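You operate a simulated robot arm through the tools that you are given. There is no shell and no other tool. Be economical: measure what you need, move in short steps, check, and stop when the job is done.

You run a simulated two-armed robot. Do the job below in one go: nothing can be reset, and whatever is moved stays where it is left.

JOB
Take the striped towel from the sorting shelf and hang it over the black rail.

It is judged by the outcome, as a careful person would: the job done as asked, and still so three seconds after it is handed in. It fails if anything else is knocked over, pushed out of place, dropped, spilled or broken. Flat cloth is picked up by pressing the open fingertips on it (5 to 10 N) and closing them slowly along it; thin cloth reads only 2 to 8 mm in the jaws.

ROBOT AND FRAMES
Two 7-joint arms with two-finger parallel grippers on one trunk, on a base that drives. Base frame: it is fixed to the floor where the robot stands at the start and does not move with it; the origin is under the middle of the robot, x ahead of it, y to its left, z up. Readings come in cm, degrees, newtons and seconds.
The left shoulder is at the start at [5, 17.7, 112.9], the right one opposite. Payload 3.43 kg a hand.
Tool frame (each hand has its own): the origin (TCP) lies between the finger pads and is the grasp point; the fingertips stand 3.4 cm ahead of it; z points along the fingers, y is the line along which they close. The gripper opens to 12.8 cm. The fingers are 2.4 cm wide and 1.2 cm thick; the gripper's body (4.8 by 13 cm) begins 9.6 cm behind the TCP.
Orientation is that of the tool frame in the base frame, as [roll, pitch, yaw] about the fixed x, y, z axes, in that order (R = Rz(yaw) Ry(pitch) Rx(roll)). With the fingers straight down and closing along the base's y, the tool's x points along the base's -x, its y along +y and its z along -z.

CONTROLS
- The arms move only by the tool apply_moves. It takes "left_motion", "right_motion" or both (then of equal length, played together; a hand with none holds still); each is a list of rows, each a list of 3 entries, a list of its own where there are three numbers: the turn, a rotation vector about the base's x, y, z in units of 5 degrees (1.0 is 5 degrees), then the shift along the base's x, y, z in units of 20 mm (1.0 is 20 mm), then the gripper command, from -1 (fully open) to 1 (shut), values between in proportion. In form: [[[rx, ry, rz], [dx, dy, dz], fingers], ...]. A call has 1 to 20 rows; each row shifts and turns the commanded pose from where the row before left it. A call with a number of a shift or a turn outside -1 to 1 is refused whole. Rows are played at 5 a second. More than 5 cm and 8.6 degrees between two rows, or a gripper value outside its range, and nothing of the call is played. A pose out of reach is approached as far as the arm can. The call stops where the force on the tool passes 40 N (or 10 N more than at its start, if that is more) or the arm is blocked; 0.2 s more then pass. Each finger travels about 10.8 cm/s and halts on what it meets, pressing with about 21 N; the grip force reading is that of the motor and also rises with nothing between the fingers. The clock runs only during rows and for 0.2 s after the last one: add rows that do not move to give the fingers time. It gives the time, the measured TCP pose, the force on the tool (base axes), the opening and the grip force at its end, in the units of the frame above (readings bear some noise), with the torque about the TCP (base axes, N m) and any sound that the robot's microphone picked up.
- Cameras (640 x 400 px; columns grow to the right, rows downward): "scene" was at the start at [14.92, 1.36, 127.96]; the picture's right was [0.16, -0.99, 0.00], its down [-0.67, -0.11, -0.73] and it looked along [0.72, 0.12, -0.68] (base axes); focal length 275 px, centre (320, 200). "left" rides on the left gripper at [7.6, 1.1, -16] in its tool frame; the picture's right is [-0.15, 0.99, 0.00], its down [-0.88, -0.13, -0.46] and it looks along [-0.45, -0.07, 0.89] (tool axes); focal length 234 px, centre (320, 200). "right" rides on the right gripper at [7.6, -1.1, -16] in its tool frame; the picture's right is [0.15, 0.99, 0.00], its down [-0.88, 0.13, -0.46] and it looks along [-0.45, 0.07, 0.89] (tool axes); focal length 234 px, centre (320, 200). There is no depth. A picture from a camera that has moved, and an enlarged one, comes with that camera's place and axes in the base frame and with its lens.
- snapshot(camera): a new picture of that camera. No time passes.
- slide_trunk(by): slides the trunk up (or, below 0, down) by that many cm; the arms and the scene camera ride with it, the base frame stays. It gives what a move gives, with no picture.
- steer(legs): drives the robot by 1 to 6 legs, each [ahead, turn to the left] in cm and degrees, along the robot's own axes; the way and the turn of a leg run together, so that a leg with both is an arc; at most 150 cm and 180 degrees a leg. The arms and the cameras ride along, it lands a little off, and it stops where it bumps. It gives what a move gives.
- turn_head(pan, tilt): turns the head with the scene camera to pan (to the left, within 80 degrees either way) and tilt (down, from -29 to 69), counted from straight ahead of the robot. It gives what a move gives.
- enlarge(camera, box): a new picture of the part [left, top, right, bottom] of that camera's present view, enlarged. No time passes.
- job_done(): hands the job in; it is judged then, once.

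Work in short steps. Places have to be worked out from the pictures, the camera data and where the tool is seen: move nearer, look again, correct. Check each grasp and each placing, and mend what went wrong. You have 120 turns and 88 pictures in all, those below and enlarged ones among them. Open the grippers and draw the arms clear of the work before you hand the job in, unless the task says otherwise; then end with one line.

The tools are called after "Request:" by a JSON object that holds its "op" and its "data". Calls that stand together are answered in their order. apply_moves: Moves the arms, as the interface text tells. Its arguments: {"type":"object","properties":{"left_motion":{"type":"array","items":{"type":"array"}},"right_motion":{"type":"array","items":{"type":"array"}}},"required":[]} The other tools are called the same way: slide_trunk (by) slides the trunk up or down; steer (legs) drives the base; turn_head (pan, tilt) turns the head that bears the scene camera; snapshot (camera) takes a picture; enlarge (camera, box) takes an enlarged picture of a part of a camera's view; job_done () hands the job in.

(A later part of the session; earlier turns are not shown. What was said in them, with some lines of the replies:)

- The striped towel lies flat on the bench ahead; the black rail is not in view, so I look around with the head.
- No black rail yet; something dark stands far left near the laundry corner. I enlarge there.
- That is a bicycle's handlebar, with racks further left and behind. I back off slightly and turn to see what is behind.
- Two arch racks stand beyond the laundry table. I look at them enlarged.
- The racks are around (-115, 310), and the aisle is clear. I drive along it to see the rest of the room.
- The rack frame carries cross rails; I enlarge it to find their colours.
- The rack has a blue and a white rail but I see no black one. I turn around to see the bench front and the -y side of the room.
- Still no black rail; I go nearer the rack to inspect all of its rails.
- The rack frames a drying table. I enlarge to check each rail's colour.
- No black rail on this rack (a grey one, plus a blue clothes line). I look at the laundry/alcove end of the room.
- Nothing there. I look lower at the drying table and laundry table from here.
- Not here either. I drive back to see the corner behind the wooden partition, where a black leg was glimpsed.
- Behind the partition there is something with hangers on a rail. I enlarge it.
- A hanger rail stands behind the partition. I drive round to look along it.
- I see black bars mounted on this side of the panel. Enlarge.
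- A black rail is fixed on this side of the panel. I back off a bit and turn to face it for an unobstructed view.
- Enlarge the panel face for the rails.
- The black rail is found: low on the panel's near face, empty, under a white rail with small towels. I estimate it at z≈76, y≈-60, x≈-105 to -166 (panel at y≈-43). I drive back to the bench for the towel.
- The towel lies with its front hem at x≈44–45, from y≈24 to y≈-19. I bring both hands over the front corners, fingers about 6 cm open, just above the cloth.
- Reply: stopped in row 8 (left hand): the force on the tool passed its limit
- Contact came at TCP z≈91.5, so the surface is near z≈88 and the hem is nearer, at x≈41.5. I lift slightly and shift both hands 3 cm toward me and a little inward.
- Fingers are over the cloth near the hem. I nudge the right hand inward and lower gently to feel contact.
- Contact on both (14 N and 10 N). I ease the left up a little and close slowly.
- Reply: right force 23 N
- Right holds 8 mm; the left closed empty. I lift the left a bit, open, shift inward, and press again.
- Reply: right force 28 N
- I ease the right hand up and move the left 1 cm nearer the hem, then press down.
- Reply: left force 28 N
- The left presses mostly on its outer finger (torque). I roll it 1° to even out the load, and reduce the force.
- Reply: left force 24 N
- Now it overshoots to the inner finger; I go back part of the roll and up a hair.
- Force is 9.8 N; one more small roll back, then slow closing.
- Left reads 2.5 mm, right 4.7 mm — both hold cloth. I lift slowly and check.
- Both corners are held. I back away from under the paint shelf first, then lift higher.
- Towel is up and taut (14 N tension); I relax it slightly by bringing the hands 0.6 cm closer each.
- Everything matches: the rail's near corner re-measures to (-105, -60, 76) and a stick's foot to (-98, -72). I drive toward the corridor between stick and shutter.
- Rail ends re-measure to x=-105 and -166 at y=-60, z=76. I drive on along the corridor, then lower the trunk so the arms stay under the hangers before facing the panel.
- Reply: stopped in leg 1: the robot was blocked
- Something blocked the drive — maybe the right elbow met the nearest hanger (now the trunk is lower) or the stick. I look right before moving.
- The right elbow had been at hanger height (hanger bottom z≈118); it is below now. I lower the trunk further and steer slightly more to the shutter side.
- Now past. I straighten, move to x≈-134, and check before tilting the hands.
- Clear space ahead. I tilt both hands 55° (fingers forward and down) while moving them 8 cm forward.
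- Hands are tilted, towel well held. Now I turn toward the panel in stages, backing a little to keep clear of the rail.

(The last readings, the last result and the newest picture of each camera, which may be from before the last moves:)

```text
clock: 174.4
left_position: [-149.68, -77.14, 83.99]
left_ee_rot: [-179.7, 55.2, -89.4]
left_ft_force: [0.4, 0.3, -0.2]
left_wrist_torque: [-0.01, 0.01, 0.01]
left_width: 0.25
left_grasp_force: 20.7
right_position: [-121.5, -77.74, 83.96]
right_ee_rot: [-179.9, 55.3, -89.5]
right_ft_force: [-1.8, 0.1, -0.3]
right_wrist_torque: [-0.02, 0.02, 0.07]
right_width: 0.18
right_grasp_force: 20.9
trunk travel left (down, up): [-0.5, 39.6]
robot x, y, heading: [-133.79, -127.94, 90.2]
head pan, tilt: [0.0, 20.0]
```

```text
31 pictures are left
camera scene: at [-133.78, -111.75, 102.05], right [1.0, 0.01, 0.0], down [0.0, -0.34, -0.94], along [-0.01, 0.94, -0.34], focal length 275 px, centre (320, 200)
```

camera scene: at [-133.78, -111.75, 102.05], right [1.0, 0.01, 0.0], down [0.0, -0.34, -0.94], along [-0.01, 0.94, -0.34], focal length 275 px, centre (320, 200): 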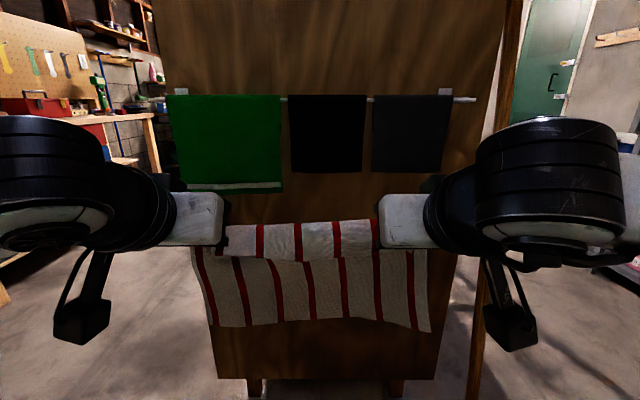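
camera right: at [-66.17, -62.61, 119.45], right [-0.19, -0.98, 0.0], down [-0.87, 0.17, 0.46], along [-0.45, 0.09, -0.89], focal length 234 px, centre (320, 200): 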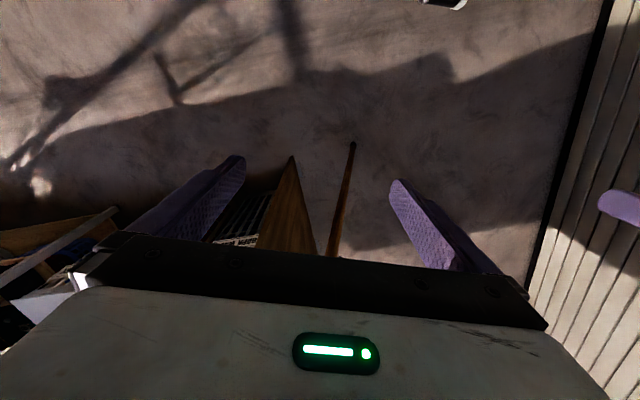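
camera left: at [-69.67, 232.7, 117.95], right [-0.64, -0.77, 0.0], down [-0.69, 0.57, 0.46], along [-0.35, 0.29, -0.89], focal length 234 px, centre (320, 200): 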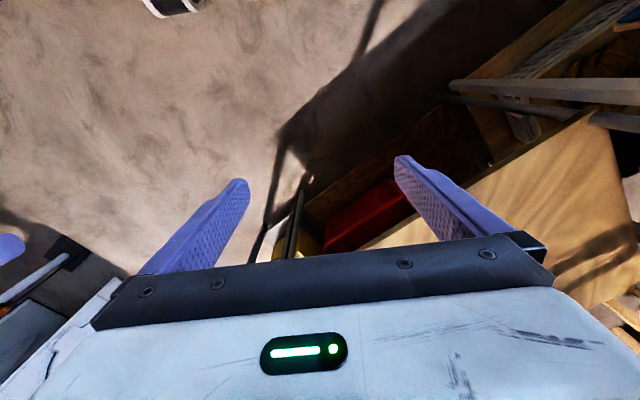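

Facing the panel squarely; the towel is centred in front. I check the rail position with the hand cameras and an enlargement.

Request:
{"op": "snapshot", "data": {"camera": "right"}}

Request:
{"op": "enlarge", "data": {"camera": "scene", "box": [150, 160, 490, 340]}}

```text
30 pictures are left
camera right: at [-120.22, -95.04, 86.72], right [-0.99, -0.09, -0.12], down [-0.13, 0.12, 0.98], along [-0.07, 0.99, -0.14], focal length 234 px, centre (320, 200)
```

right: 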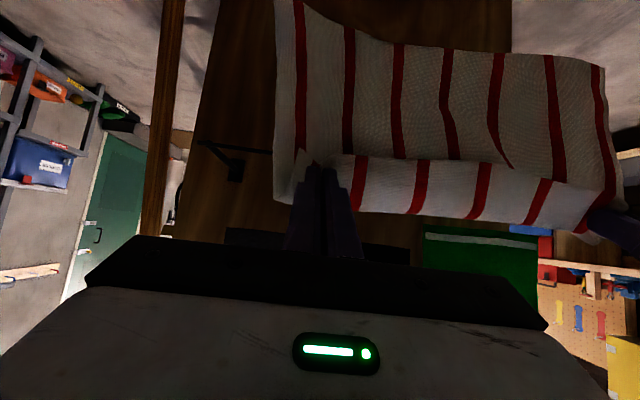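

```text
1.88 times, centred on (320, 250) of scene
camera zoom: at [-133.78, -111.75, 102.05], right [1.0, 0.01, 0.0], down [0.0, -0.34, -0.94], along [-0.01, 0.94, -0.34], focal length 517 px, centre (320, 106)
```

zoom: 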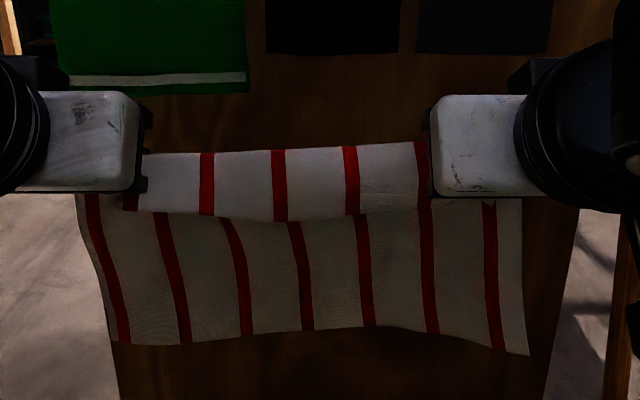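

The rail corner confirms at (-104, -60, 75.5). The towel is held about 5 cm from its hem. I advance at z≈81 until the fingertips are just at the rail.

Request:
{"op": "apply_moves", "data": {"left_motion": [[[0, 0, 0], [0, 0.5, -0.5], 1], [[0, 0, 0], [0, 0.7, -0.5], 1], [[0, 0, 0], [0, 0.9, -0.5], 1], [[0, 0, 0], [0, 0.9, 0], 1], [[0, 0, 0], [0, 0.9, 0], 1], [[0, 0, 0], [0, 0.9, 0], 1], [[0, 0, 0], [0, 0.9, 0], 1], [[0, 0, 0], [0, 0.9, 0], 1], [[0, 0, 0], [0, 0.3, 0], 1]], "right_motion": [[[0, 0, 0], [0, 0.6, -0.5], 1], [[0, 0, 0], [0, 0.8, -0.5], 1], [[0, 0, 0], [0, 1.0, -0.5], 1], [[0, 0, 0], [0, 0.9, 0], 1], [[0, 0, 0], [0, 0.9, 0], 1], [[0, 0, 0], [0, 0.9, 0], 1], [[0, 0, 0], [0, 0.9, 0], 1], [[0, 0, 0], [0, 0.9, 0], 1], [[0, 0, 0], [0, 0.3, 0], 1]]}}

Request:
{"op": "snapshot", "data": {"camera": "scene"}}

Request:
{"op": "snapshot", "data": {"camera": "right"}}

```text
clock: 176.4
left_position: [-149.67, -63.37, 81.08]
left_ee_rot: [-179.5, 55.1, -89.4]
left_ft_force: [0.7, -0.5, -0.2]
left_wrist_torque: [-0.01, -0.03, 0.0]
left_width: 0.24
left_grasp_force: 21.5
right_position: [-121.51, -63.3, 81.06]
right_ee_rot: [-179.9, 55.3, -89.3]
right_ft_force: [-0.7, -0.5, -0.3]
right_wrist_torque: [0.0, 0.04, 0.07]
right_width: 0.17
right_grasp_force: 21.1
trunk travel left (down, up): [-0.5, 39.6]
robot x, y, heading: [-133.15, -128.12, 90.4]
head pan, tilt: [0.0, 20.0]
```

```text
28 pictures are left
camera scene: at [-133.78, -111.75, 102.05], right [1.0, 0.01, 0.0], down [0.0, -0.34, -0.94], along [-0.01, 0.94, -0.34], focal length 275 px, centre (320, 200)
```

scene: 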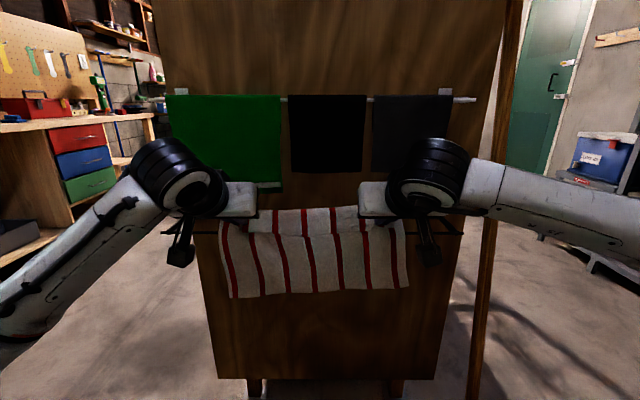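

```text
27 pictures are left
camera right: at [-120.22, -80.64, 83.73], right [-0.99, -0.09, -0.12], down [-0.13, 0.13, 0.98], along [-0.08, 0.99, -0.14], focal length 234 px, centre (320, 200)
```

right: 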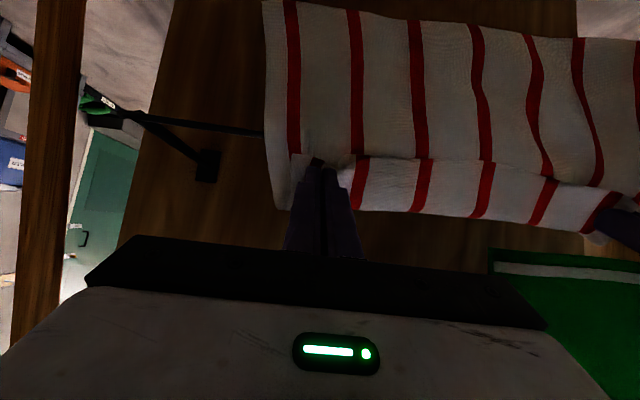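

Rail and towel bottoms are clear as planned. I advance over the rail while descending, to about 8 cm behind it.

Request:
{"op": "apply_moves", "data": {"left_motion": [[[0, 0, 0], [0, 0.7, -0.25], 1], [[0, 0, 0], [0, 0.7, -0.25], 1], [[0, 0, 0], [0, 0.7, -0.3], 1], [[0, 0, 0], [0, 0.7, -0.35], 1], [[0, 0, 0], [0, 0.7, -0.35], 1], [[0, 0, 0], [0, 0.7, -0.35], 1], [[0, 0, 0], [0, 0.7, -0.35], 1], [[0, 0, 0], [0, 0.7, -0.35], 1], [[0, 0, 0], [0, 0, 0], 1]], "right_motion": [[[0, 0, 0], [0, 0.7, -0.25], 1], [[0, 0, 0], [0, 0.7, -0.25], 1], [[0, 0, 0], [0, 0.7, -0.3], 1], [[0, 0, 0], [0, 0.7, -0.35], 1], [[0, 0, 0], [0, 0.7, -0.35], 1], [[0, 0, 0], [0, 0.7, -0.35], 1], [[0, 0, 0], [0, 0.7, -0.35], 1], [[0, 0, 0], [0, 0.7, -0.35], 1], [[0, 0, 0], [0, 0, 0], 1]]}}

Request:
{"op": "snapshot", "data": {"camera": "scene"}}

Request:
{"op": "snapshot", "data": {"camera": "right"}}

```text
clock: 178.4
left_position: [-149.73, -52.26, 75.83]
left_ee_rot: [-179.6, 55.2, -89.4]
left_ft_force: [0.5, -0.4, -0.7]
left_wrist_torque: [0.03, 0.03, 0.0]
left_width: 0.26
left_grasp_force: 21.2
right_position: [-121.53, -52.04, 75.91]
right_ee_rot: [-179.9, 55.3, -89.6]
right_ft_force: [-0.2, 0.2, 0.0]
right_wrist_torque: [0.02, 0.01, 0.01]
right_width: 0.16
right_grasp_force: 21.1
trunk travel left (down, up): [-0.5, 39.6]
robot x, y, heading: [-133.15, -128.17, 90.4]
head pan, tilt: [0.0, 20.0]
```

```text
26 pictures are left
camera scene: at [-133.78, -111.74, 102.04], right [1.0, 0.01, 0.0], down [0.0, -0.34, -0.94], along [-0.01, 0.94, -0.34], focal length 275 px, centre (320, 200)
```

scene: 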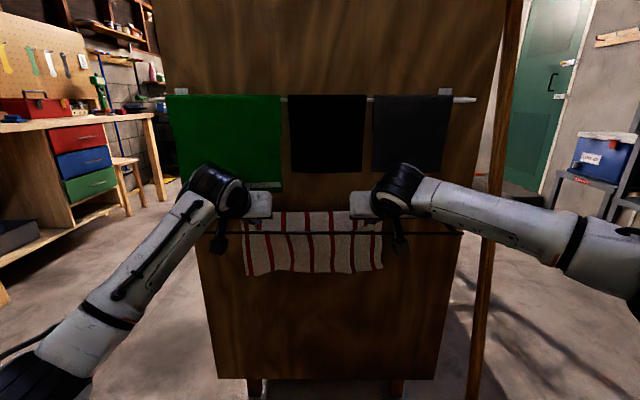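

```text
25 pictures are left
camera right: at [-120.24, -69.46, 78.6], right [-0.99, -0.09, -0.12], down [-0.13, 0.13, 0.98], along [-0.08, 0.99, -0.14], focal length 234 px, centre (320, 200)
```

right: 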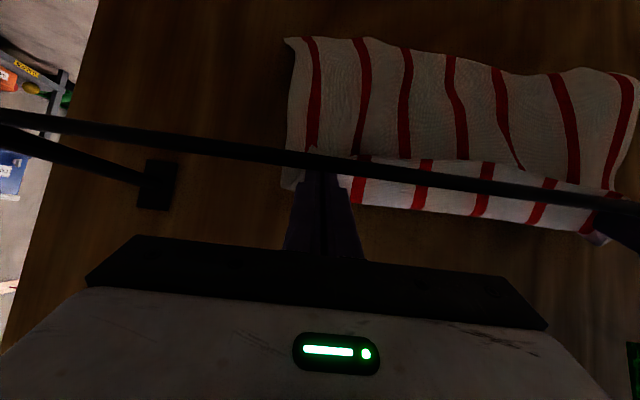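

The rail now appears in front of the towel, so I need to see whether the cloth lies over it or wholly behind it.

Request:
{"op": "enlarge", "data": {"camera": "scene", "box": [190, 180, 480, 290]}}

Request:
{"op": "snapshot", "data": {"camera": "left"}}

```text
2.21 times, centred on (335, 235) of scene
camera zoom: at [-133.78, -111.74, 102.04], right [1.0, 0.01, 0.0], down [0.0, -0.34, -0.94], along [-0.01, 0.94, -0.34], focal length 606 px, centre (287, 123)
```

zoom: 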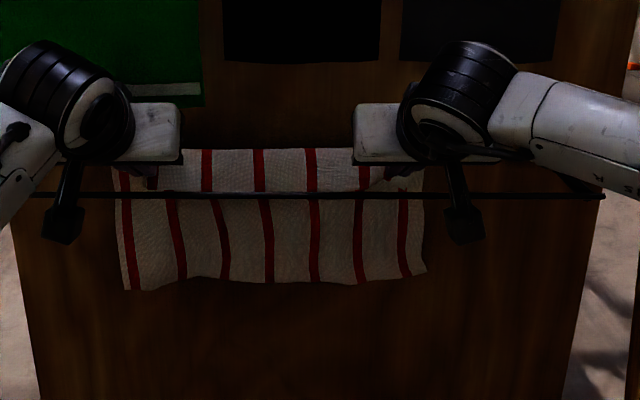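

```text
23 pictures are left
camera left: at [-150.76, -69.73, 78.88], right [-0.99, 0.08, 0.12], down [0.13, 0.13, 0.98], along [0.06, 0.99, -0.14], focal length 234 px, centre (320, 200)
```

left: 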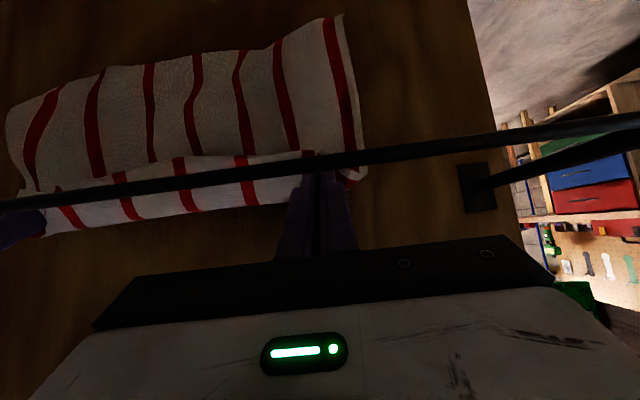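

The towel has ended wholly behind the rail (it slipped through). I'll now draw it back slowly over the rail from behind, so the body stays hanging behind it and the rest comes in front; I go very slowly and watch.

Request:
{"op": "apply_moves", "data": {"left_motion": [[[0, 0, 0], [0, -0.15, 0.12], 1], [[0, 0, 0], [0, -0.15, 0.12], 1], [[0, 0, 0], [0, -0.15, 0.12], 1], [[0, 0, 0], [0, -0.15, 0.12], 1], [[0, 0, 0], [0, -0.15, 0.12], 1], [[0, 0, 0], [0, -0.15, 0.12], 1], [[0, 0, 0], [0, -0.15, 0.12], 1], [[0, 0, 0], [0, -0.15, 0.12], 1], [[0, 0, 0], [0, -0.15, 0.12], 1], [[0, 0, 0], [0, -0.15, 0.12], 1], [[0, 0, 0], [0, -0.15, 0.12], 1], [[0, 0, 0], [0, -0.15, 0.12], 1], [[0, 0, 0], [0, -0.15, 0.12], 1], [[0, 0, 0], [0, -0.15, 0.12], 1], [[0, 0, 0], [0, -0.15, 0.12], 1], [[0, 0, 0], [0, -0.15, 0.12], 1], [[0, 0, 0], [0, -0.15, 0.12], 1], [[0, 0, 0], [0, -0.15, 0.12], 1], [[0, 0, 0], [0, -0.15, 0.1], 1], [[0, 0, 0], [0, -0.15, 0.1], 1]], "right_motion": [[[0, 0, 0], [0, -0.15, 0.12], 1], [[0, 0, 0], [0, -0.15, 0.12], 1], [[0, 0, 0], [0, -0.15, 0.12], 1], [[0, 0, 0], [0, -0.15, 0.12], 1], [[0, 0, 0], [0, -0.15, 0.12], 1], [[0, 0, 0], [0, -0.15, 0.12], 1], [[0, 0, 0], [0, -0.15, 0.12], 1], [[0, 0, 0], [0, -0.15, 0.12], 1], [[0, 0, 0], [0, -0.15, 0.12], 1], [[0, 0, 0], [0, -0.15, 0.12], 1], [[0, 0, 0], [0, -0.15, 0.12], 1], [[0, 0, 0], [0, -0.15, 0.12], 1], [[0, 0, 0], [0, -0.15, 0.12], 1], [[0, 0, 0], [0, -0.15, 0.12], 1], [[0, 0, 0], [0, -0.15, 0.12], 1], [[0, 0, 0], [0, -0.15, 0.12], 1], [[0, 0, 0], [0, -0.15, 0.12], 1], [[0, 0, 0], [0, -0.15, 0.12], 1], [[0, 0, 0], [0, -0.15, 0.1], 1], [[0, 0, 0], [0, -0.15, 0.1], 1]]}}

Request:
{"op": "enlarge", "data": {"camera": "scene", "box": [190, 180, 480, 310]}}

Request:
{"op": "snapshot", "data": {"camera": "right"}}

```text
clock: 182.6
left_position: [-149.83, -58.34, 80.64]
left_ee_rot: [-179.8, 55.3, -89.3]
left_ft_force: [0.8, 0.5, -0.6]
left_wrist_torque: [0.02, -0.03, -0.03]
left_width: 0.26
left_grasp_force: 21.2
right_position: [-121.54, -57.98, 80.74]
right_ee_rot: [-180.0, 55.3, -89.5]
right_ft_force: [-1.3, 0.1, -0.7]
right_wrist_torque: [-0.02, 0.04, 0.06]
right_width: 0.17
right_grasp_force: 20.8
trunk travel left (down, up): [-0.5, 39.6]
robot x, y, heading: [-133.2, -127.72, 90.4]
head pan, tilt: [0.0, 20.0]
```

```text
2.21 times, centred on (335, 245) of scene
camera zoom: at [-133.78, -111.75, 102.05], right [1.0, 0.01, 0.0], down [0.0, -0.34, -0.94], along [-0.01, 0.94, -0.34], focal length 606 px, centre (287, 101)
```

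zoom: 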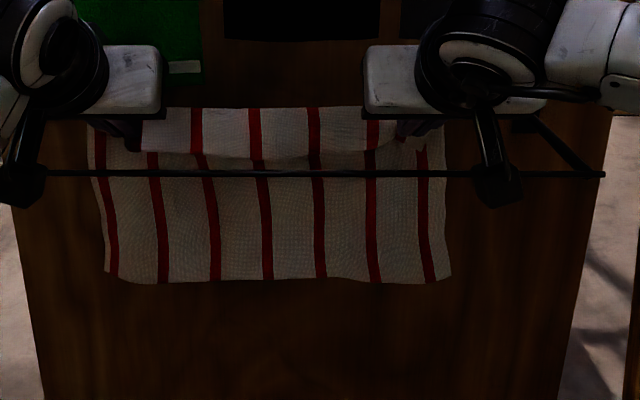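

```text
21 pictures are left
camera right: at [-120.21, -75.45, 83.35], right [-0.99, -0.09, -0.12], down [-0.13, 0.13, 0.98], along [-0.07, 0.99, -0.14], focal length 234 px, centre (320, 200)
```

right: 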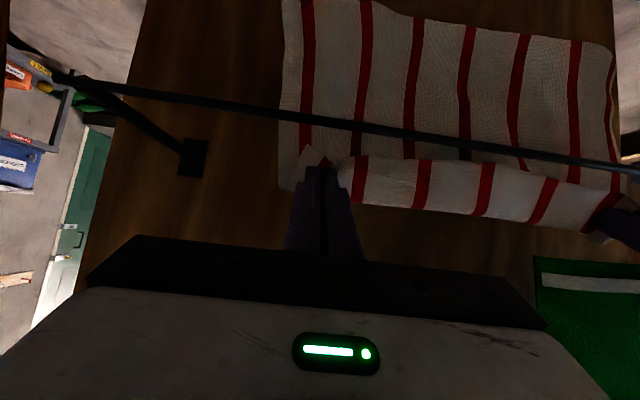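

Slowly drawing back further with a slight rise.

Request:
{"op": "apply_moves", "data": {"left_motion": [[[0, 0, 0], [0, -0.15, 0.06], 1], [[0, 0, 0], [0, -0.15, 0.06], 1], [[0, 0, 0], [0, -0.15, 0.06], 1], [[0, 0, 0], [0, -0.15, 0.06], 1], [[0, 0, 0], [0, -0.15, 0.06], 1], [[0, 0, 0], [0, -0.15, 0.06], 1], [[0, 0, 0], [0, -0.15, 0.06], 1], [[0, 0, 0], [0, -0.15, 0.06], 1], [[0, 0, 0], [0, -0.15, 0.06], 1], [[0, 0, 0], [0, -0.15, 0.06], 1], [[0, 0, 0], [0, -0.15, 0.06], 1], [[0, 0, 0], [0, -0.15, 0.06], 1], [[0, 0, 0], [0, -0.15, 0.06], 1], [[0, 0, 0], [0, -0.15, 0.06], 1], [[0, 0, 0], [0, -0.15, 0.06], 1], [[0, 0, 0], [0, -0.15, 0.06], 1], [[0, 0, 0], [0, -0.15, 0], 1], [[0, 0, 0], [0, -0.15, 0], 1], [[0, 0, 0], [0, -0.15, 0], 1], [[0, 0, 0], [0, -0.15, 0], 1]], "right_motion": [[[0, 0, 0], [0, -0.15, 0.06], 1], [[0, 0, 0], [0, -0.15, 0.06], 1], [[0, 0, 0], [0, -0.15, 0.06], 1], [[0, 0, 0], [0, -0.15, 0.06], 1], [[0, 0, 0], [0, -0.15, 0.06], 1], [[0, 0, 0], [0, -0.15, 0.06], 1], [[0, 0, 0], [0, -0.15, 0.06], 1], [[0, 0, 0], [0, -0.15, 0.06], 1], [[0, 0, 0], [0, -0.15, 0.06], 1], [[0, 0, 0], [0, -0.15, 0.06], 1], [[0, 0, 0], [0, -0.15, 0.06], 1], [[0, 0, 0], [0, -0.15, 0.06], 1], [[0, 0, 0], [0, -0.15, 0.06], 1], [[0, 0, 0], [0, -0.15, 0.06], 1], [[0, 0, 0], [0, -0.15, 0.06], 1], [[0, 0, 0], [0, -0.15, 0.06], 1], [[0, 0, 0], [0, -0.15, 0], 1], [[0, 0, 0], [0, -0.15, 0], 1], [[0, 0, 0], [0, -0.15, 0], 1], [[0, 0, 0], [0, -0.15, 0], 1]]}}

Request:
{"op": "enlarge", "data": {"camera": "scene", "box": [190, 180, 480, 310]}}

Request:
{"op": "snapshot", "data": {"camera": "right"}}

```text
clock: 186.8
left_position: [-149.73, -64.27, 82.51]
left_ee_rot: [-179.6, 55.2, -89.5]
left_ft_force: [0.6, 0.3, 0.5]
left_wrist_torque: [0.01, -0.02, 0.02]
left_width: 0.29
left_grasp_force: 21.2
right_position: [-121.45, -63.97, 82.65]
right_ee_rot: [180.0, 55.3, -89.6]
right_ft_force: [-1.5, 0.2, -0.1]
right_wrist_torque: [-0.01, 0.0, 0.07]
right_width: 0.15
right_grasp_force: 21.5
trunk travel left (down, up): [-0.5, 39.6]
robot x, y, heading: [-133.62, -128.27, 90.2]
head pan, tilt: [0.0, 20.0]
```

```text
2.21 times, centred on (335, 245) of scene
camera zoom: at [-133.78, -111.75, 102.05], right [1.0, 0.01, 0.0], down [0.0, -0.34, -0.94], along [-0.01, 0.94, -0.34], focal length 606 px, centre (287, 101)
```

zoom: 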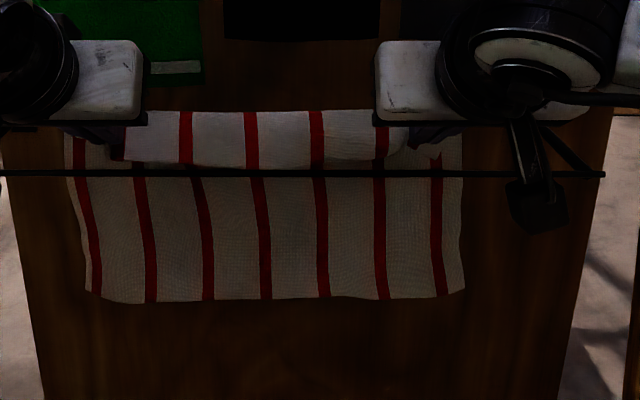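

```text
19 pictures are left
camera right: at [-120.22, -81.47, 85.24], right [-0.99, -0.09, -0.12], down [-0.13, 0.12, 0.98], along [-0.07, 0.99, -0.14], focal length 234 px, centre (320, 200)
```

right: 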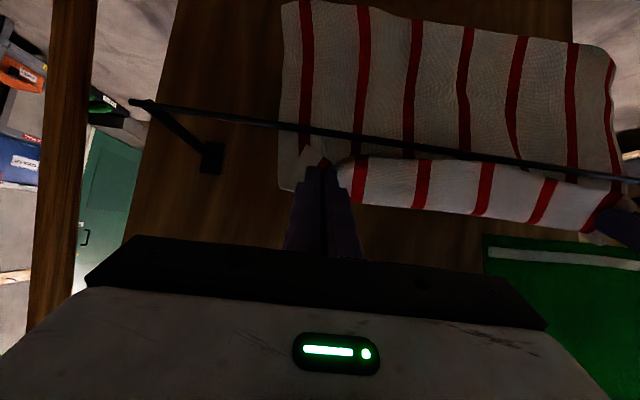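

The rail holds the towel from behind. I continue drawing back slowly to see if it drapes.

Request:
{"op": "apply_moves", "data": {"left_motion": [[[0, 0, 0], [0, -0.15, 0], 1], [[0, 0, 0], [0, -0.15, 0], 1], [[0, 0, 0], [0, -0.15, 0], 1], [[0, 0, 0], [0, -0.15, 0], 1], [[0, 0, 0], [0, -0.15, 0], 1], [[0, 0, 0], [0, -0.15, 0], 1], [[0, 0, 0], [0, -0.15, 0], 1], [[0, 0, 0], [0, -0.15, 0], 1], [[0, 0, 0], [0, -0.15, 0], 1], [[0, 0, 0], [0, -0.15, 0], 1], [[0, 0, 0], [0, -0.15, 0], 1], [[0, 0, 0], [0, -0.15, 0], 1], [[0, 0, 0], [0, -0.15, 0], 1], [[0, 0, 0], [0, -0.15, 0], 1], [[0, 0, 0], [0, -0.15, 0], 1]], "right_motion": [[[0, 0, 0], [0, -0.15, 0], 1], [[0, 0, 0], [0, -0.15, 0], 1], [[0, 0, 0], [0, -0.15, 0], 1], [[0, 0, 0], [0, -0.15, 0], 1], [[0, 0, 0], [0, -0.15, 0], 1], [[0, 0, 0], [0, -0.15, 0], 1], [[0, 0, 0], [0, -0.15, 0], 1], [[0, 0, 0], [0, -0.15, 0], 1], [[0, 0, 0], [0, -0.15, 0], 1], [[0, 0, 0], [0, -0.15, 0], 1], [[0, 0, 0], [0, -0.15, 0], 1], [[0, 0, 0], [0, -0.15, 0], 1], [[0, 0, 0], [0, -0.15, 0], 1], [[0, 0, 0], [0, -0.15, 0], 1], [[0, 0, 0], [0, -0.15, 0], 1]]}}

Request:
{"op": "enlarge", "data": {"camera": "scene", "box": [190, 180, 480, 310]}}

```text
clock: 190.0
left_position: [-149.78, -68.7, 82.3]
left_ee_rot: [-179.5, 55.1, -89.5]
left_ft_force: [1.2, 1.0, 0.3]
left_wrist_torque: [-0.02, -0.02, -0.03]
left_width: 0.25
left_grasp_force: 20.7
right_position: [-121.55, -68.59, 82.56]
right_ee_rot: [-180.0, 55.3, -89.4]
right_ft_force: [-1.2, 0.4, -1.2]
right_wrist_torque: [0.04, 0.05, 0.04]
right_width: 0.15
right_grasp_force: 21.3
trunk travel left (down, up): [-0.5, 39.6]
robot x, y, heading: [-133.5, -128.13, 90.0]
head pan, tilt: [0.0, 20.0]
```

```text
2.21 times, centred on (335, 245) of scene
camera zoom: at [-133.78, -111.75, 102.05], right [1.0, 0.01, 0.0], down [0.0, -0.34, -0.94], along [-0.01, 0.94, -0.34], focal length 606 px, centre (287, 101)
```

zoom: 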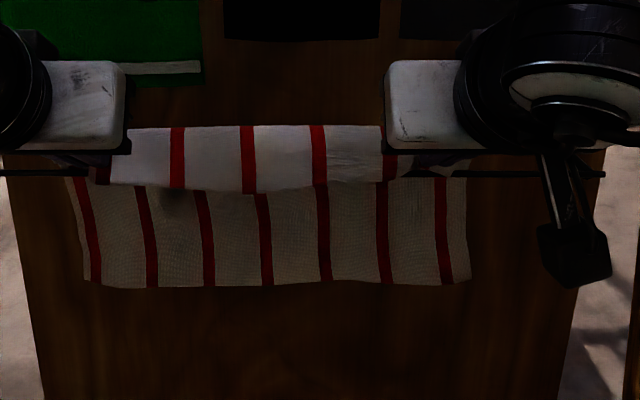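

The flap now covers the rail and the body's lower edge rose, which suggests draping. Check with the right hand's camera.

Request:
{"op": "snapshot", "data": {"camera": "right"}}

```text
17 pictures are left
camera right: at [-120.22, -85.96, 85.26], right [-0.99, -0.09, -0.12], down [-0.13, 0.13, 0.98], along [-0.07, 0.99, -0.14], focal length 234 px, centre (320, 200)
```

right: 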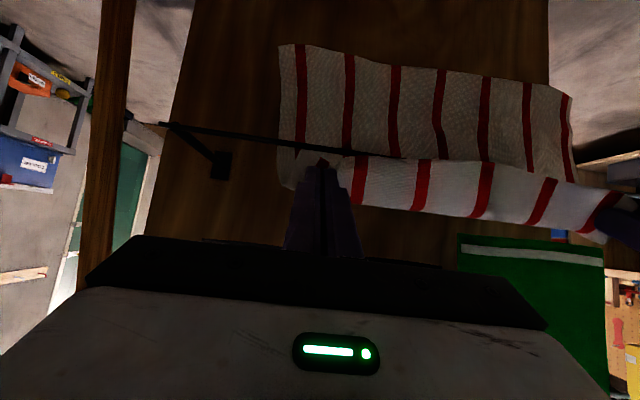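

It is draping: body behind the rail, flap and grips in front. I now lower the hands slowly on the near side so the towel lies over the rail.

Request:
{"op": "apply_moves", "data": {"left_motion": [[[0, 0, 0], [0, 0.04, -0.3], 1], [[0, 0, 0], [0, 0.04, -0.3], 1], [[0, 0, 0], [0, 0.04, -0.3], 1], [[0, 0, 0], [0, 0.04, -0.3], 1], [[0, 0, 0], [0, 0.04, -0.3], 1], [[0, 0, 0], [0, 0.04, -0.3], 1], [[0, 0, 0], [0, 0.04, -0.3], 1], [[0, 0, 0], [0, 0.04, -0.3], 1], [[0, 0, 0], [0, 0.04, -0.3], 1], [[0, 0, 0], [0, 0.04, -0.3], 1], [[0, 0, 0], [0, 0.04, -0.3], 1], [[0, 0, 0], [0, 0.04, -0.3], 1], [[0, 0, 0], [0, 0.04, -0.3], 1], [[0, 0, 0], [0, 0.04, -0.3], 1], [[0, 0, 0], [0, 0.04, -0.3], 1], [[0, 0, 0], [0, 0.04, -0.3], 1], [[0, 0, 0], [0, 0, 0], 1]], "right_motion": [[[0, 0, 0], [0, 0.04, -0.3], 1], [[0, 0, 0], [0, 0.04, -0.3], 1], [[0, 0, 0], [0, 0.04, -0.3], 1], [[0, 0, 0], [0, 0.04, -0.3], 1], [[0, 0, 0], [0, 0.04, -0.3], 1], [[0, 0, 0], [0, 0.04, -0.3], 1], [[0, 0, 0], [0, 0.04, -0.3], 1], [[0, 0, 0], [0, 0.04, -0.3], 1], [[0, 0, 0], [0, 0.04, -0.3], 1], [[0, 0, 0], [0, 0.04, -0.3], 1], [[0, 0, 0], [0, 0.04, -0.3], 1], [[0, 0, 0], [0, 0.04, -0.3], 1], [[0, 0, 0], [0, 0.04, -0.3], 1], [[0, 0, 0], [0, 0.04, -0.3], 1], [[0, 0, 0], [0, 0.04, -0.3], 1], [[0, 0, 0], [0, 0.04, -0.3], 1], [[0, 0, 0], [0, 0, 0], 1]]}}

Request:
{"op": "enlarge", "data": {"camera": "scene", "box": [170, 180, 490, 340]}}

Request:
{"op": "snapshot", "data": {"camera": "right"}}

```text
clock: 193.6
left_position: [-149.75, -67.55, 73.09]
left_ee_rot: [-179.7, 55.2, -89.4]
left_ft_force: [1.6, -0.2, 0.4]
left_wrist_torque: [0.04, -0.03, 0.01]
left_width: 0.27
left_grasp_force: 21.0
right_position: [-121.61, -67.3, 72.92]
right_ee_rot: [-179.9, 55.2, -89.6]
right_ft_force: [-1.5, -0.4, -0.4]
right_wrist_torque: [-0.03, 0.01, 0.09]
right_width: 0.17
right_grasp_force: 20.7
trunk travel left (down, up): [-0.5, 39.6]
robot x, y, heading: [-133.3, -128.01, 90.1]
head pan, tilt: [0.0, 20.0]
```

```text
2.00 times, centred on (330, 260) of scene
camera zoom: at [-133.78, -111.75, 102.05], right [1.0, 0.01, 0.0], down [0.0, -0.34, -0.94], along [-0.01, 0.94, -0.34], focal length 549 px, centre (300, 80)
```

zoom: 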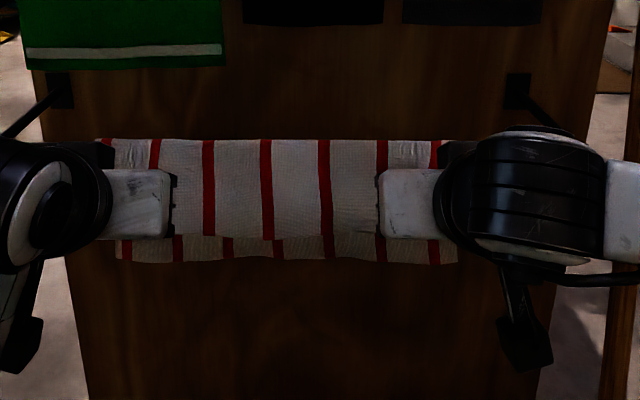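

```text
15 pictures are left
camera right: at [-120.21, -84.65, 75.63], right [-0.99, -0.09, -0.12], down [-0.13, 0.12, 0.98], along [-0.07, 0.99, -0.14], focal length 234 px, centre (320, 200)
```

right: 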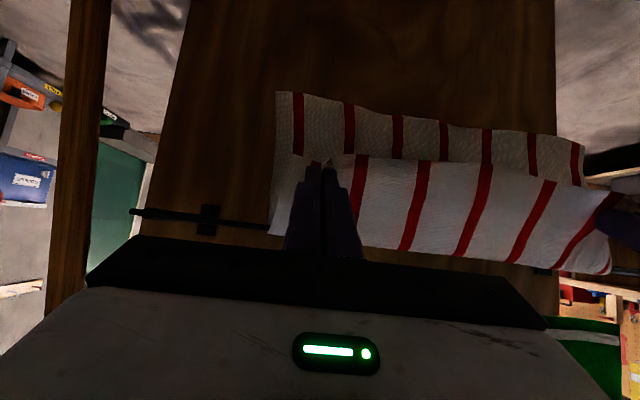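

The towel is draped evenly over the rail. I ease toward the rail to slacken, then open slowly.

Request:
{"op": "apply_moves", "data": {"left_motion": [[[0, 0, 0], [0, 0.25, -0.15], 1], [[0, 0, 0], [0, 0.1, -0.1], 1], [[0, 0, 0], [0, 0, 0], 0.9], [[0, 0, 0], [0, 0, 0], 0.8], [[0, 0, 0], [0, 0, 0], 0.7], [[0, 0, 0], [0, 0, 0], 0.6], [[0, 0, 0], [0, 0, 0], 0.5], [[0, 0, 0], [0, 0, 0], 0.5], [[0, 0, 0], [0, 0, 0], 0.5]], "right_motion": [[[0, 0, 0], [0, 0.25, -0.15], 1], [[0, 0, 0], [0, 0.1, -0.1], 1], [[0, 0, 0], [0, 0, 0], 0.9], [[0, 0, 0], [0, 0, 0], 0.8], [[0, 0, 0], [0, 0, 0], 0.7], [[0, 0, 0], [0, 0, 0], 0.6], [[0, 0, 0], [0, 0, 0], 0.5], [[0, 0, 0], [0, 0, 0], 0.5], [[0, 0, 0], [0, 0, 0], 0.5]]}}

Request:
{"op": "snapshot", "data": {"camera": "right"}}

```text
clock: 195.6
left_position: [-149.83, -66.81, 72.42]
left_ee_rot: [-179.7, 55.2, -89.4]
left_ft_force: [0.2, -0.2, -0.6]
left_wrist_torque: [0.02, -0.01, 0.0]
left_width: 3.23
left_grasp_force: 0.0
right_position: [-121.57, -66.63, 72.51]
right_ee_rot: [-180.0, 55.2, -89.4]
right_ft_force: [0.9, -0.9, -0.7]
right_wrist_torque: [0.0, -0.02, -0.01]
right_width: 3.19
right_grasp_force: 0.0
trunk travel left (down, up): [-0.5, 39.6]
robot x, y, heading: [-133.67, -127.85, 90.4]
head pan, tilt: [0.0, 20.0]
```

```text
14 pictures are left
camera right: at [-120.23, -83.96, 75.17], right [-0.99, -0.09, -0.12], down [-0.13, 0.12, 0.98], along [-0.07, 0.99, -0.14], focal length 234 px, centre (320, 200)
```

right: 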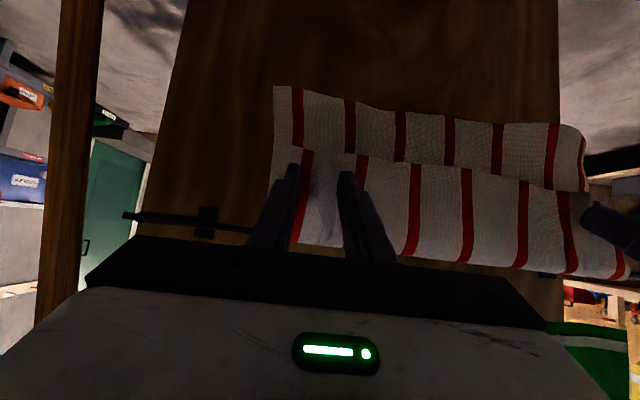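

Released and it stays. I retreat the hands straight back along the finger direction, slowly.

Request:
{"op": "apply_moves", "data": {"left_motion": [[[0, 0, 0], [0, -0.3, 0.1], 0.5], [[0, 0, 0], [0, -0.4, 0.1], 0.5], [[0, 0, 0], [0, -0.5, 0], 0.5], [[0, 0, 0], [0, -0.6, 0], 0.5], [[0, 0, 0], [0, -0.6, 0], 0.5], [[0, 0, 0], [0, -0.6, 0], 0.5], [[0, 0, 0], [0, -0.6, 0], 0.5], [[0, 0, 0], [0, -0.6, 0], 0.5]], "right_motion": [[[0, 0, 0], [0, -0.3, 0.1], 0.5], [[0, 0, 0], [0, -0.4, 0.1], 0.5], [[0, 0, 0], [0, -0.5, 0], 0.5], [[0, 0, 0], [0, -0.6, 0], 0.5], [[0, 0, 0], [0, -0.6, 0], 0.5], [[0, 0, 0], [0, -0.6, 0], 0.5], [[0, 0, 0], [0, -0.6, 0], 0.5], [[0, 0, 0], [0, -0.6, 0], 0.5]]}}

Request:
{"op": "snapshot", "data": {"camera": "scene"}}

Request:
{"op": "snapshot", "data": {"camera": "right"}}

```text
clock: 197.4
left_position: [-149.8, -75.16, 72.92]
left_ee_rot: [-179.5, 55.2, -89.3]
left_ft_force: [-0.7, -0.1, 0.6]
left_wrist_torque: [0.01, -0.01, 0.0]
left_width: 3.21
left_grasp_force: 0.0
right_position: [-121.55, -75.03, 72.9]
right_ee_rot: [179.9, 55.3, -89.5]
right_ft_force: [0.4, -0.3, 0.9]
right_wrist_torque: [0.01, -0.01, 0.03]
right_width: 3.19
right_grasp_force: 0.0
trunk travel left (down, up): [-0.5, 39.6]
robot x, y, heading: [-133.61, -128.06, 90.4]
head pan, tilt: [0.0, 20.0]
```

```text
13 pictures are left
camera scene: at [-133.78, -111.75, 102.05], right [1.0, 0.01, 0.0], down [0.0, -0.34, -0.94], along [-0.01, 0.94, -0.34], focal length 275 px, centre (320, 200)
```

scene: 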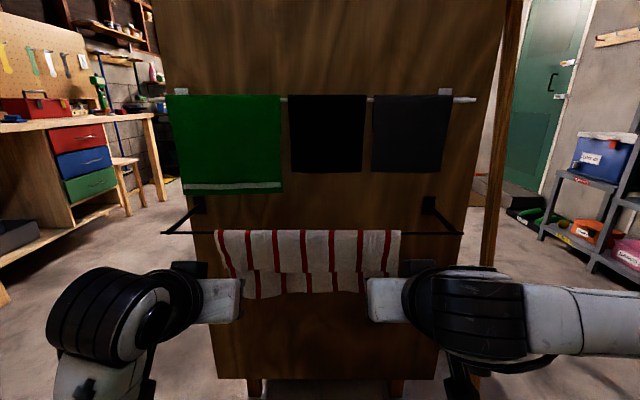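

```text
12 pictures are left
camera right: at [-120.27, -92.35, 75.58], right [-0.99, -0.09, -0.12], down [-0.13, 0.12, 0.98], along [-0.07, 0.99, -0.14], focal length 234 px, centre (320, 200)
```

right: 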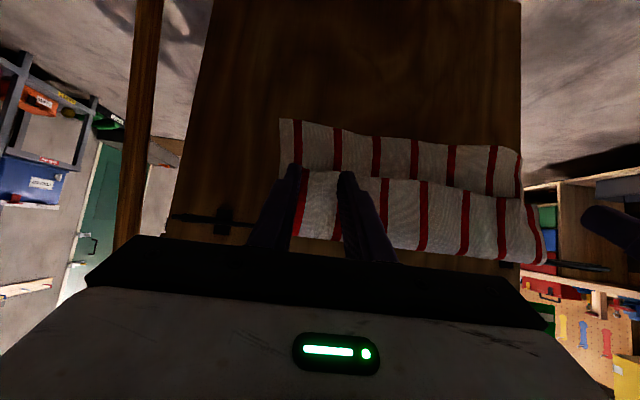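

The towel hangs over the black rail, both sides down. I draw the hands further back, open them, and wait to see that it holds; also check the hangers above.

Request:
{"op": "apply_moves", "data": {"left_motion": [[[0, 0, 0], [0, -0.6, 0], 0], [[0, 0, 0], [0, -0.6, 0], -0.5], [[0, 0, 0], [0, -0.4, 0], -0.5], [[0, 0, 0], [0, 0, 0], -0.5], [[0, 0, 0], [0, 0, 0], -0.5], [[0, 0, 0], [0, 0, 0], -0.5], [[0, 0, 0], [0, 0, 0], -0.5], [[0, 0, 0], [0, 0, 0], -0.5], [[0, 0, 0], [0, 0, 0], -0.5], [[0, 0, 0], [0, 0, 0], -0.5], [[0, 0, 0], [0, 0, 0], -0.5], [[0, 0, 0], [0, 0, 0], -0.5], [[0, 0, 0], [0, 0, 0], -0.5], [[0, 0, 0], [0, 0, 0], -0.5], [[0, 0, 0], [0, 0, 0], -0.5], [[0, 0, 0], [0, 0, 0], -0.5]], "right_motion": [[[0, 0, 0], [0, -0.6, 0], 0], [[0, 0, 0], [0, -0.6, 0], -0.5], [[0, 0, 0], [0, -0.4, 0], -0.5], [[0, 0, 0], [0, 0, 0], -0.5], [[0, 0, 0], [0, 0, 0], -0.5], [[0, 0, 0], [0, 0, 0], -0.5], [[0, 0, 0], [0, 0, 0], -0.5], [[0, 0, 0], [0, 0, 0], -0.5], [[0, 0, 0], [0, 0, 0], -0.5], [[0, 0, 0], [0, 0, 0], -0.5], [[0, 0, 0], [0, 0, 0], -0.5], [[0, 0, 0], [0, 0, 0], -0.5], [[0, 0, 0], [0, 0, 0], -0.5], [[0, 0, 0], [0, 0, 0], -0.5], [[0, 0, 0], [0, 0, 0], -0.5], [[0, 0, 0], [0, 0, 0], -0.5]]}}

Request:
{"op": "enlarge", "data": {"camera": "scene", "box": [150, 180, 490, 340]}}

Request:
{"op": "turn_head", "data": {"pan": 0, "tilt": -25}}

Request:
{"op": "snapshot", "data": {"camera": "scene"}}

```text
clock: 200.8
left_position: [-149.66, -78.26, 72.79]
left_ee_rot: [-179.7, 55.2, -89.4]
left_ft_force: [0.2, -0.2, 0.6]
left_wrist_torque: [0.01, -0.03, -0.01]
left_width: 9.59
left_grasp_force: 0.0
right_position: [-121.58, -78.17, 72.94]
right_ee_rot: [-179.9, 55.3, -89.4]
right_ft_force: [0.4, 0.0, 0.2]
right_wrist_torque: [-0.01, 0.0, 0.04]
right_width: 9.61
right_grasp_force: 0.1
trunk travel left (down, up): [-0.5, 39.6]
robot x, y, heading: [-133.7, -128.19, 90.4]
head pan, tilt: [0.0, 20.0]
```

```text
1.88 times, centred on (320, 260) of scene
camera zoom: at [-133.78, -111.75, 102.05], right [1.0, 0.01, 0.0], down [0.0, -0.34, -0.94], along [-0.01, 0.94, -0.34], focal length 517 px, centre (320, 87)
```

zoom: 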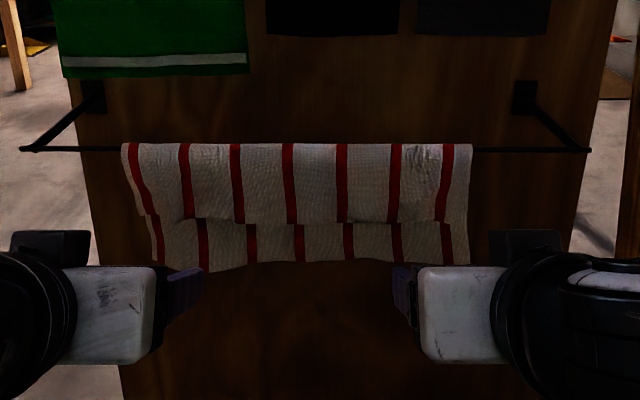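

```text
clock: 202.0
left_position: [-149.83, -78.42, 72.78]
left_ee_rot: [-179.6, 55.2, -89.4]
left_ft_force: [0.6, 0.5, -0.5]
left_wrist_torque: [0.0, -0.02, 0.01]
left_width: 9.6
left_grasp_force: 0.0
right_position: [-121.42, -78.18, 72.88]
right_ee_rot: [-179.9, 55.3, -89.4]
right_ft_force: [-0.1, -0.4, -0.3]
right_wrist_torque: [0.01, 0.01, -0.01]
right_width: 9.61
right_grasp_force: 0.1
trunk travel left (down, up): [-0.5, 39.6]
robot x, y, heading: [-133.43, -127.75, 90.5]
head pan, tilt: [0.0, -25.0]
```

```text
10 pictures are left
camera scene: at [-133.77, -113.96, 108.84], right [1.0, 0.01, 0.0], down [0.0, 0.42, -0.91], along [-0.01, 0.91, 0.42], focal length 275 px, centre (320, 200)
```

scene: 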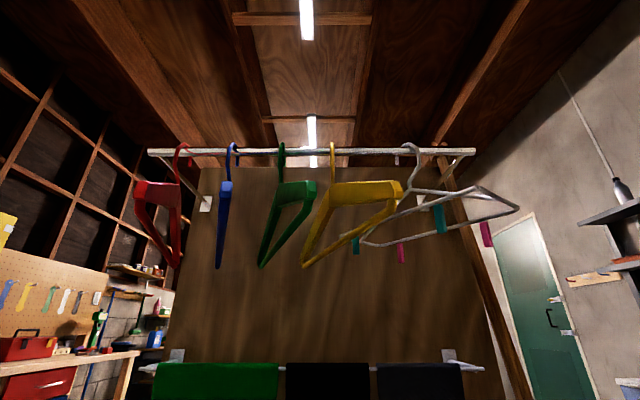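

All hangers still hang on their bar. One last look at the towel for creep.

Request:
{"op": "turn_head", "data": {"pan": 0, "tilt": 20}}

Request:
{"op": "enlarge", "data": {"camera": "scene", "box": [150, 180, 490, 340]}}

```text
clock: 203.1
left_position: [-149.73, -78.39, 72.84]
left_ee_rot: [-179.6, 55.3, -89.4]
left_ft_force: [0.0, -0.3, -0.4]
left_wrist_torque: [-0.02, 0.0, 0.01]
left_width: 9.6
left_grasp_force: 0.1
right_position: [-121.48, -78.19, 72.93]
right_ee_rot: [-179.9, 55.2, -89.4]
right_ft_force: [-0.6, 0.0, 0.0]
right_wrist_torque: [-0.01, 0.0, -0.02]
right_width: 9.59
right_grasp_force: 0.1
trunk travel left (down, up): [-0.5, 39.6]
robot x, y, heading: [-133.39, -127.7, 90.2]
head pan, tilt: [0.0, 20.0]
```

```text
1.88 times, centred on (320, 260) of scene
camera zoom: at [-133.78, -111.75, 102.05], right [1.0, 0.01, 0.0], down [0.0, -0.34, -0.94], along [-0.01, 0.94, -0.34], focal length 517 px, centre (320, 87)
```

zoom: 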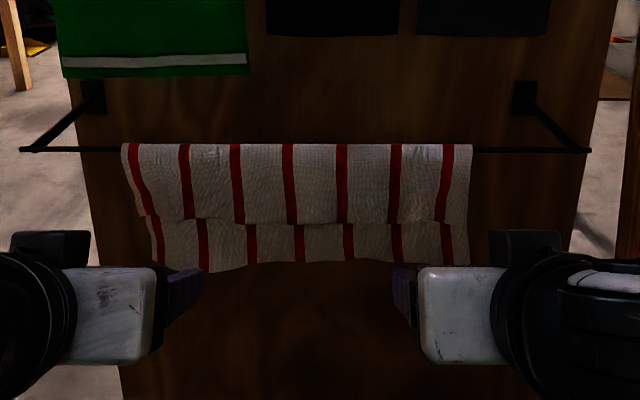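

The towel hangs still over the black rail, and the hands are open and clear. I hand in.

Request:
{"op": "job_done", "data": {}}

```text
The job is handed in.
```

The striped towel is hanging over the black rail and was holding still at the last check, with the grippers open and clear; on the way in the robot bumped something and stopped (probably the nearest hanger), but all the hangers still hang on their bar.
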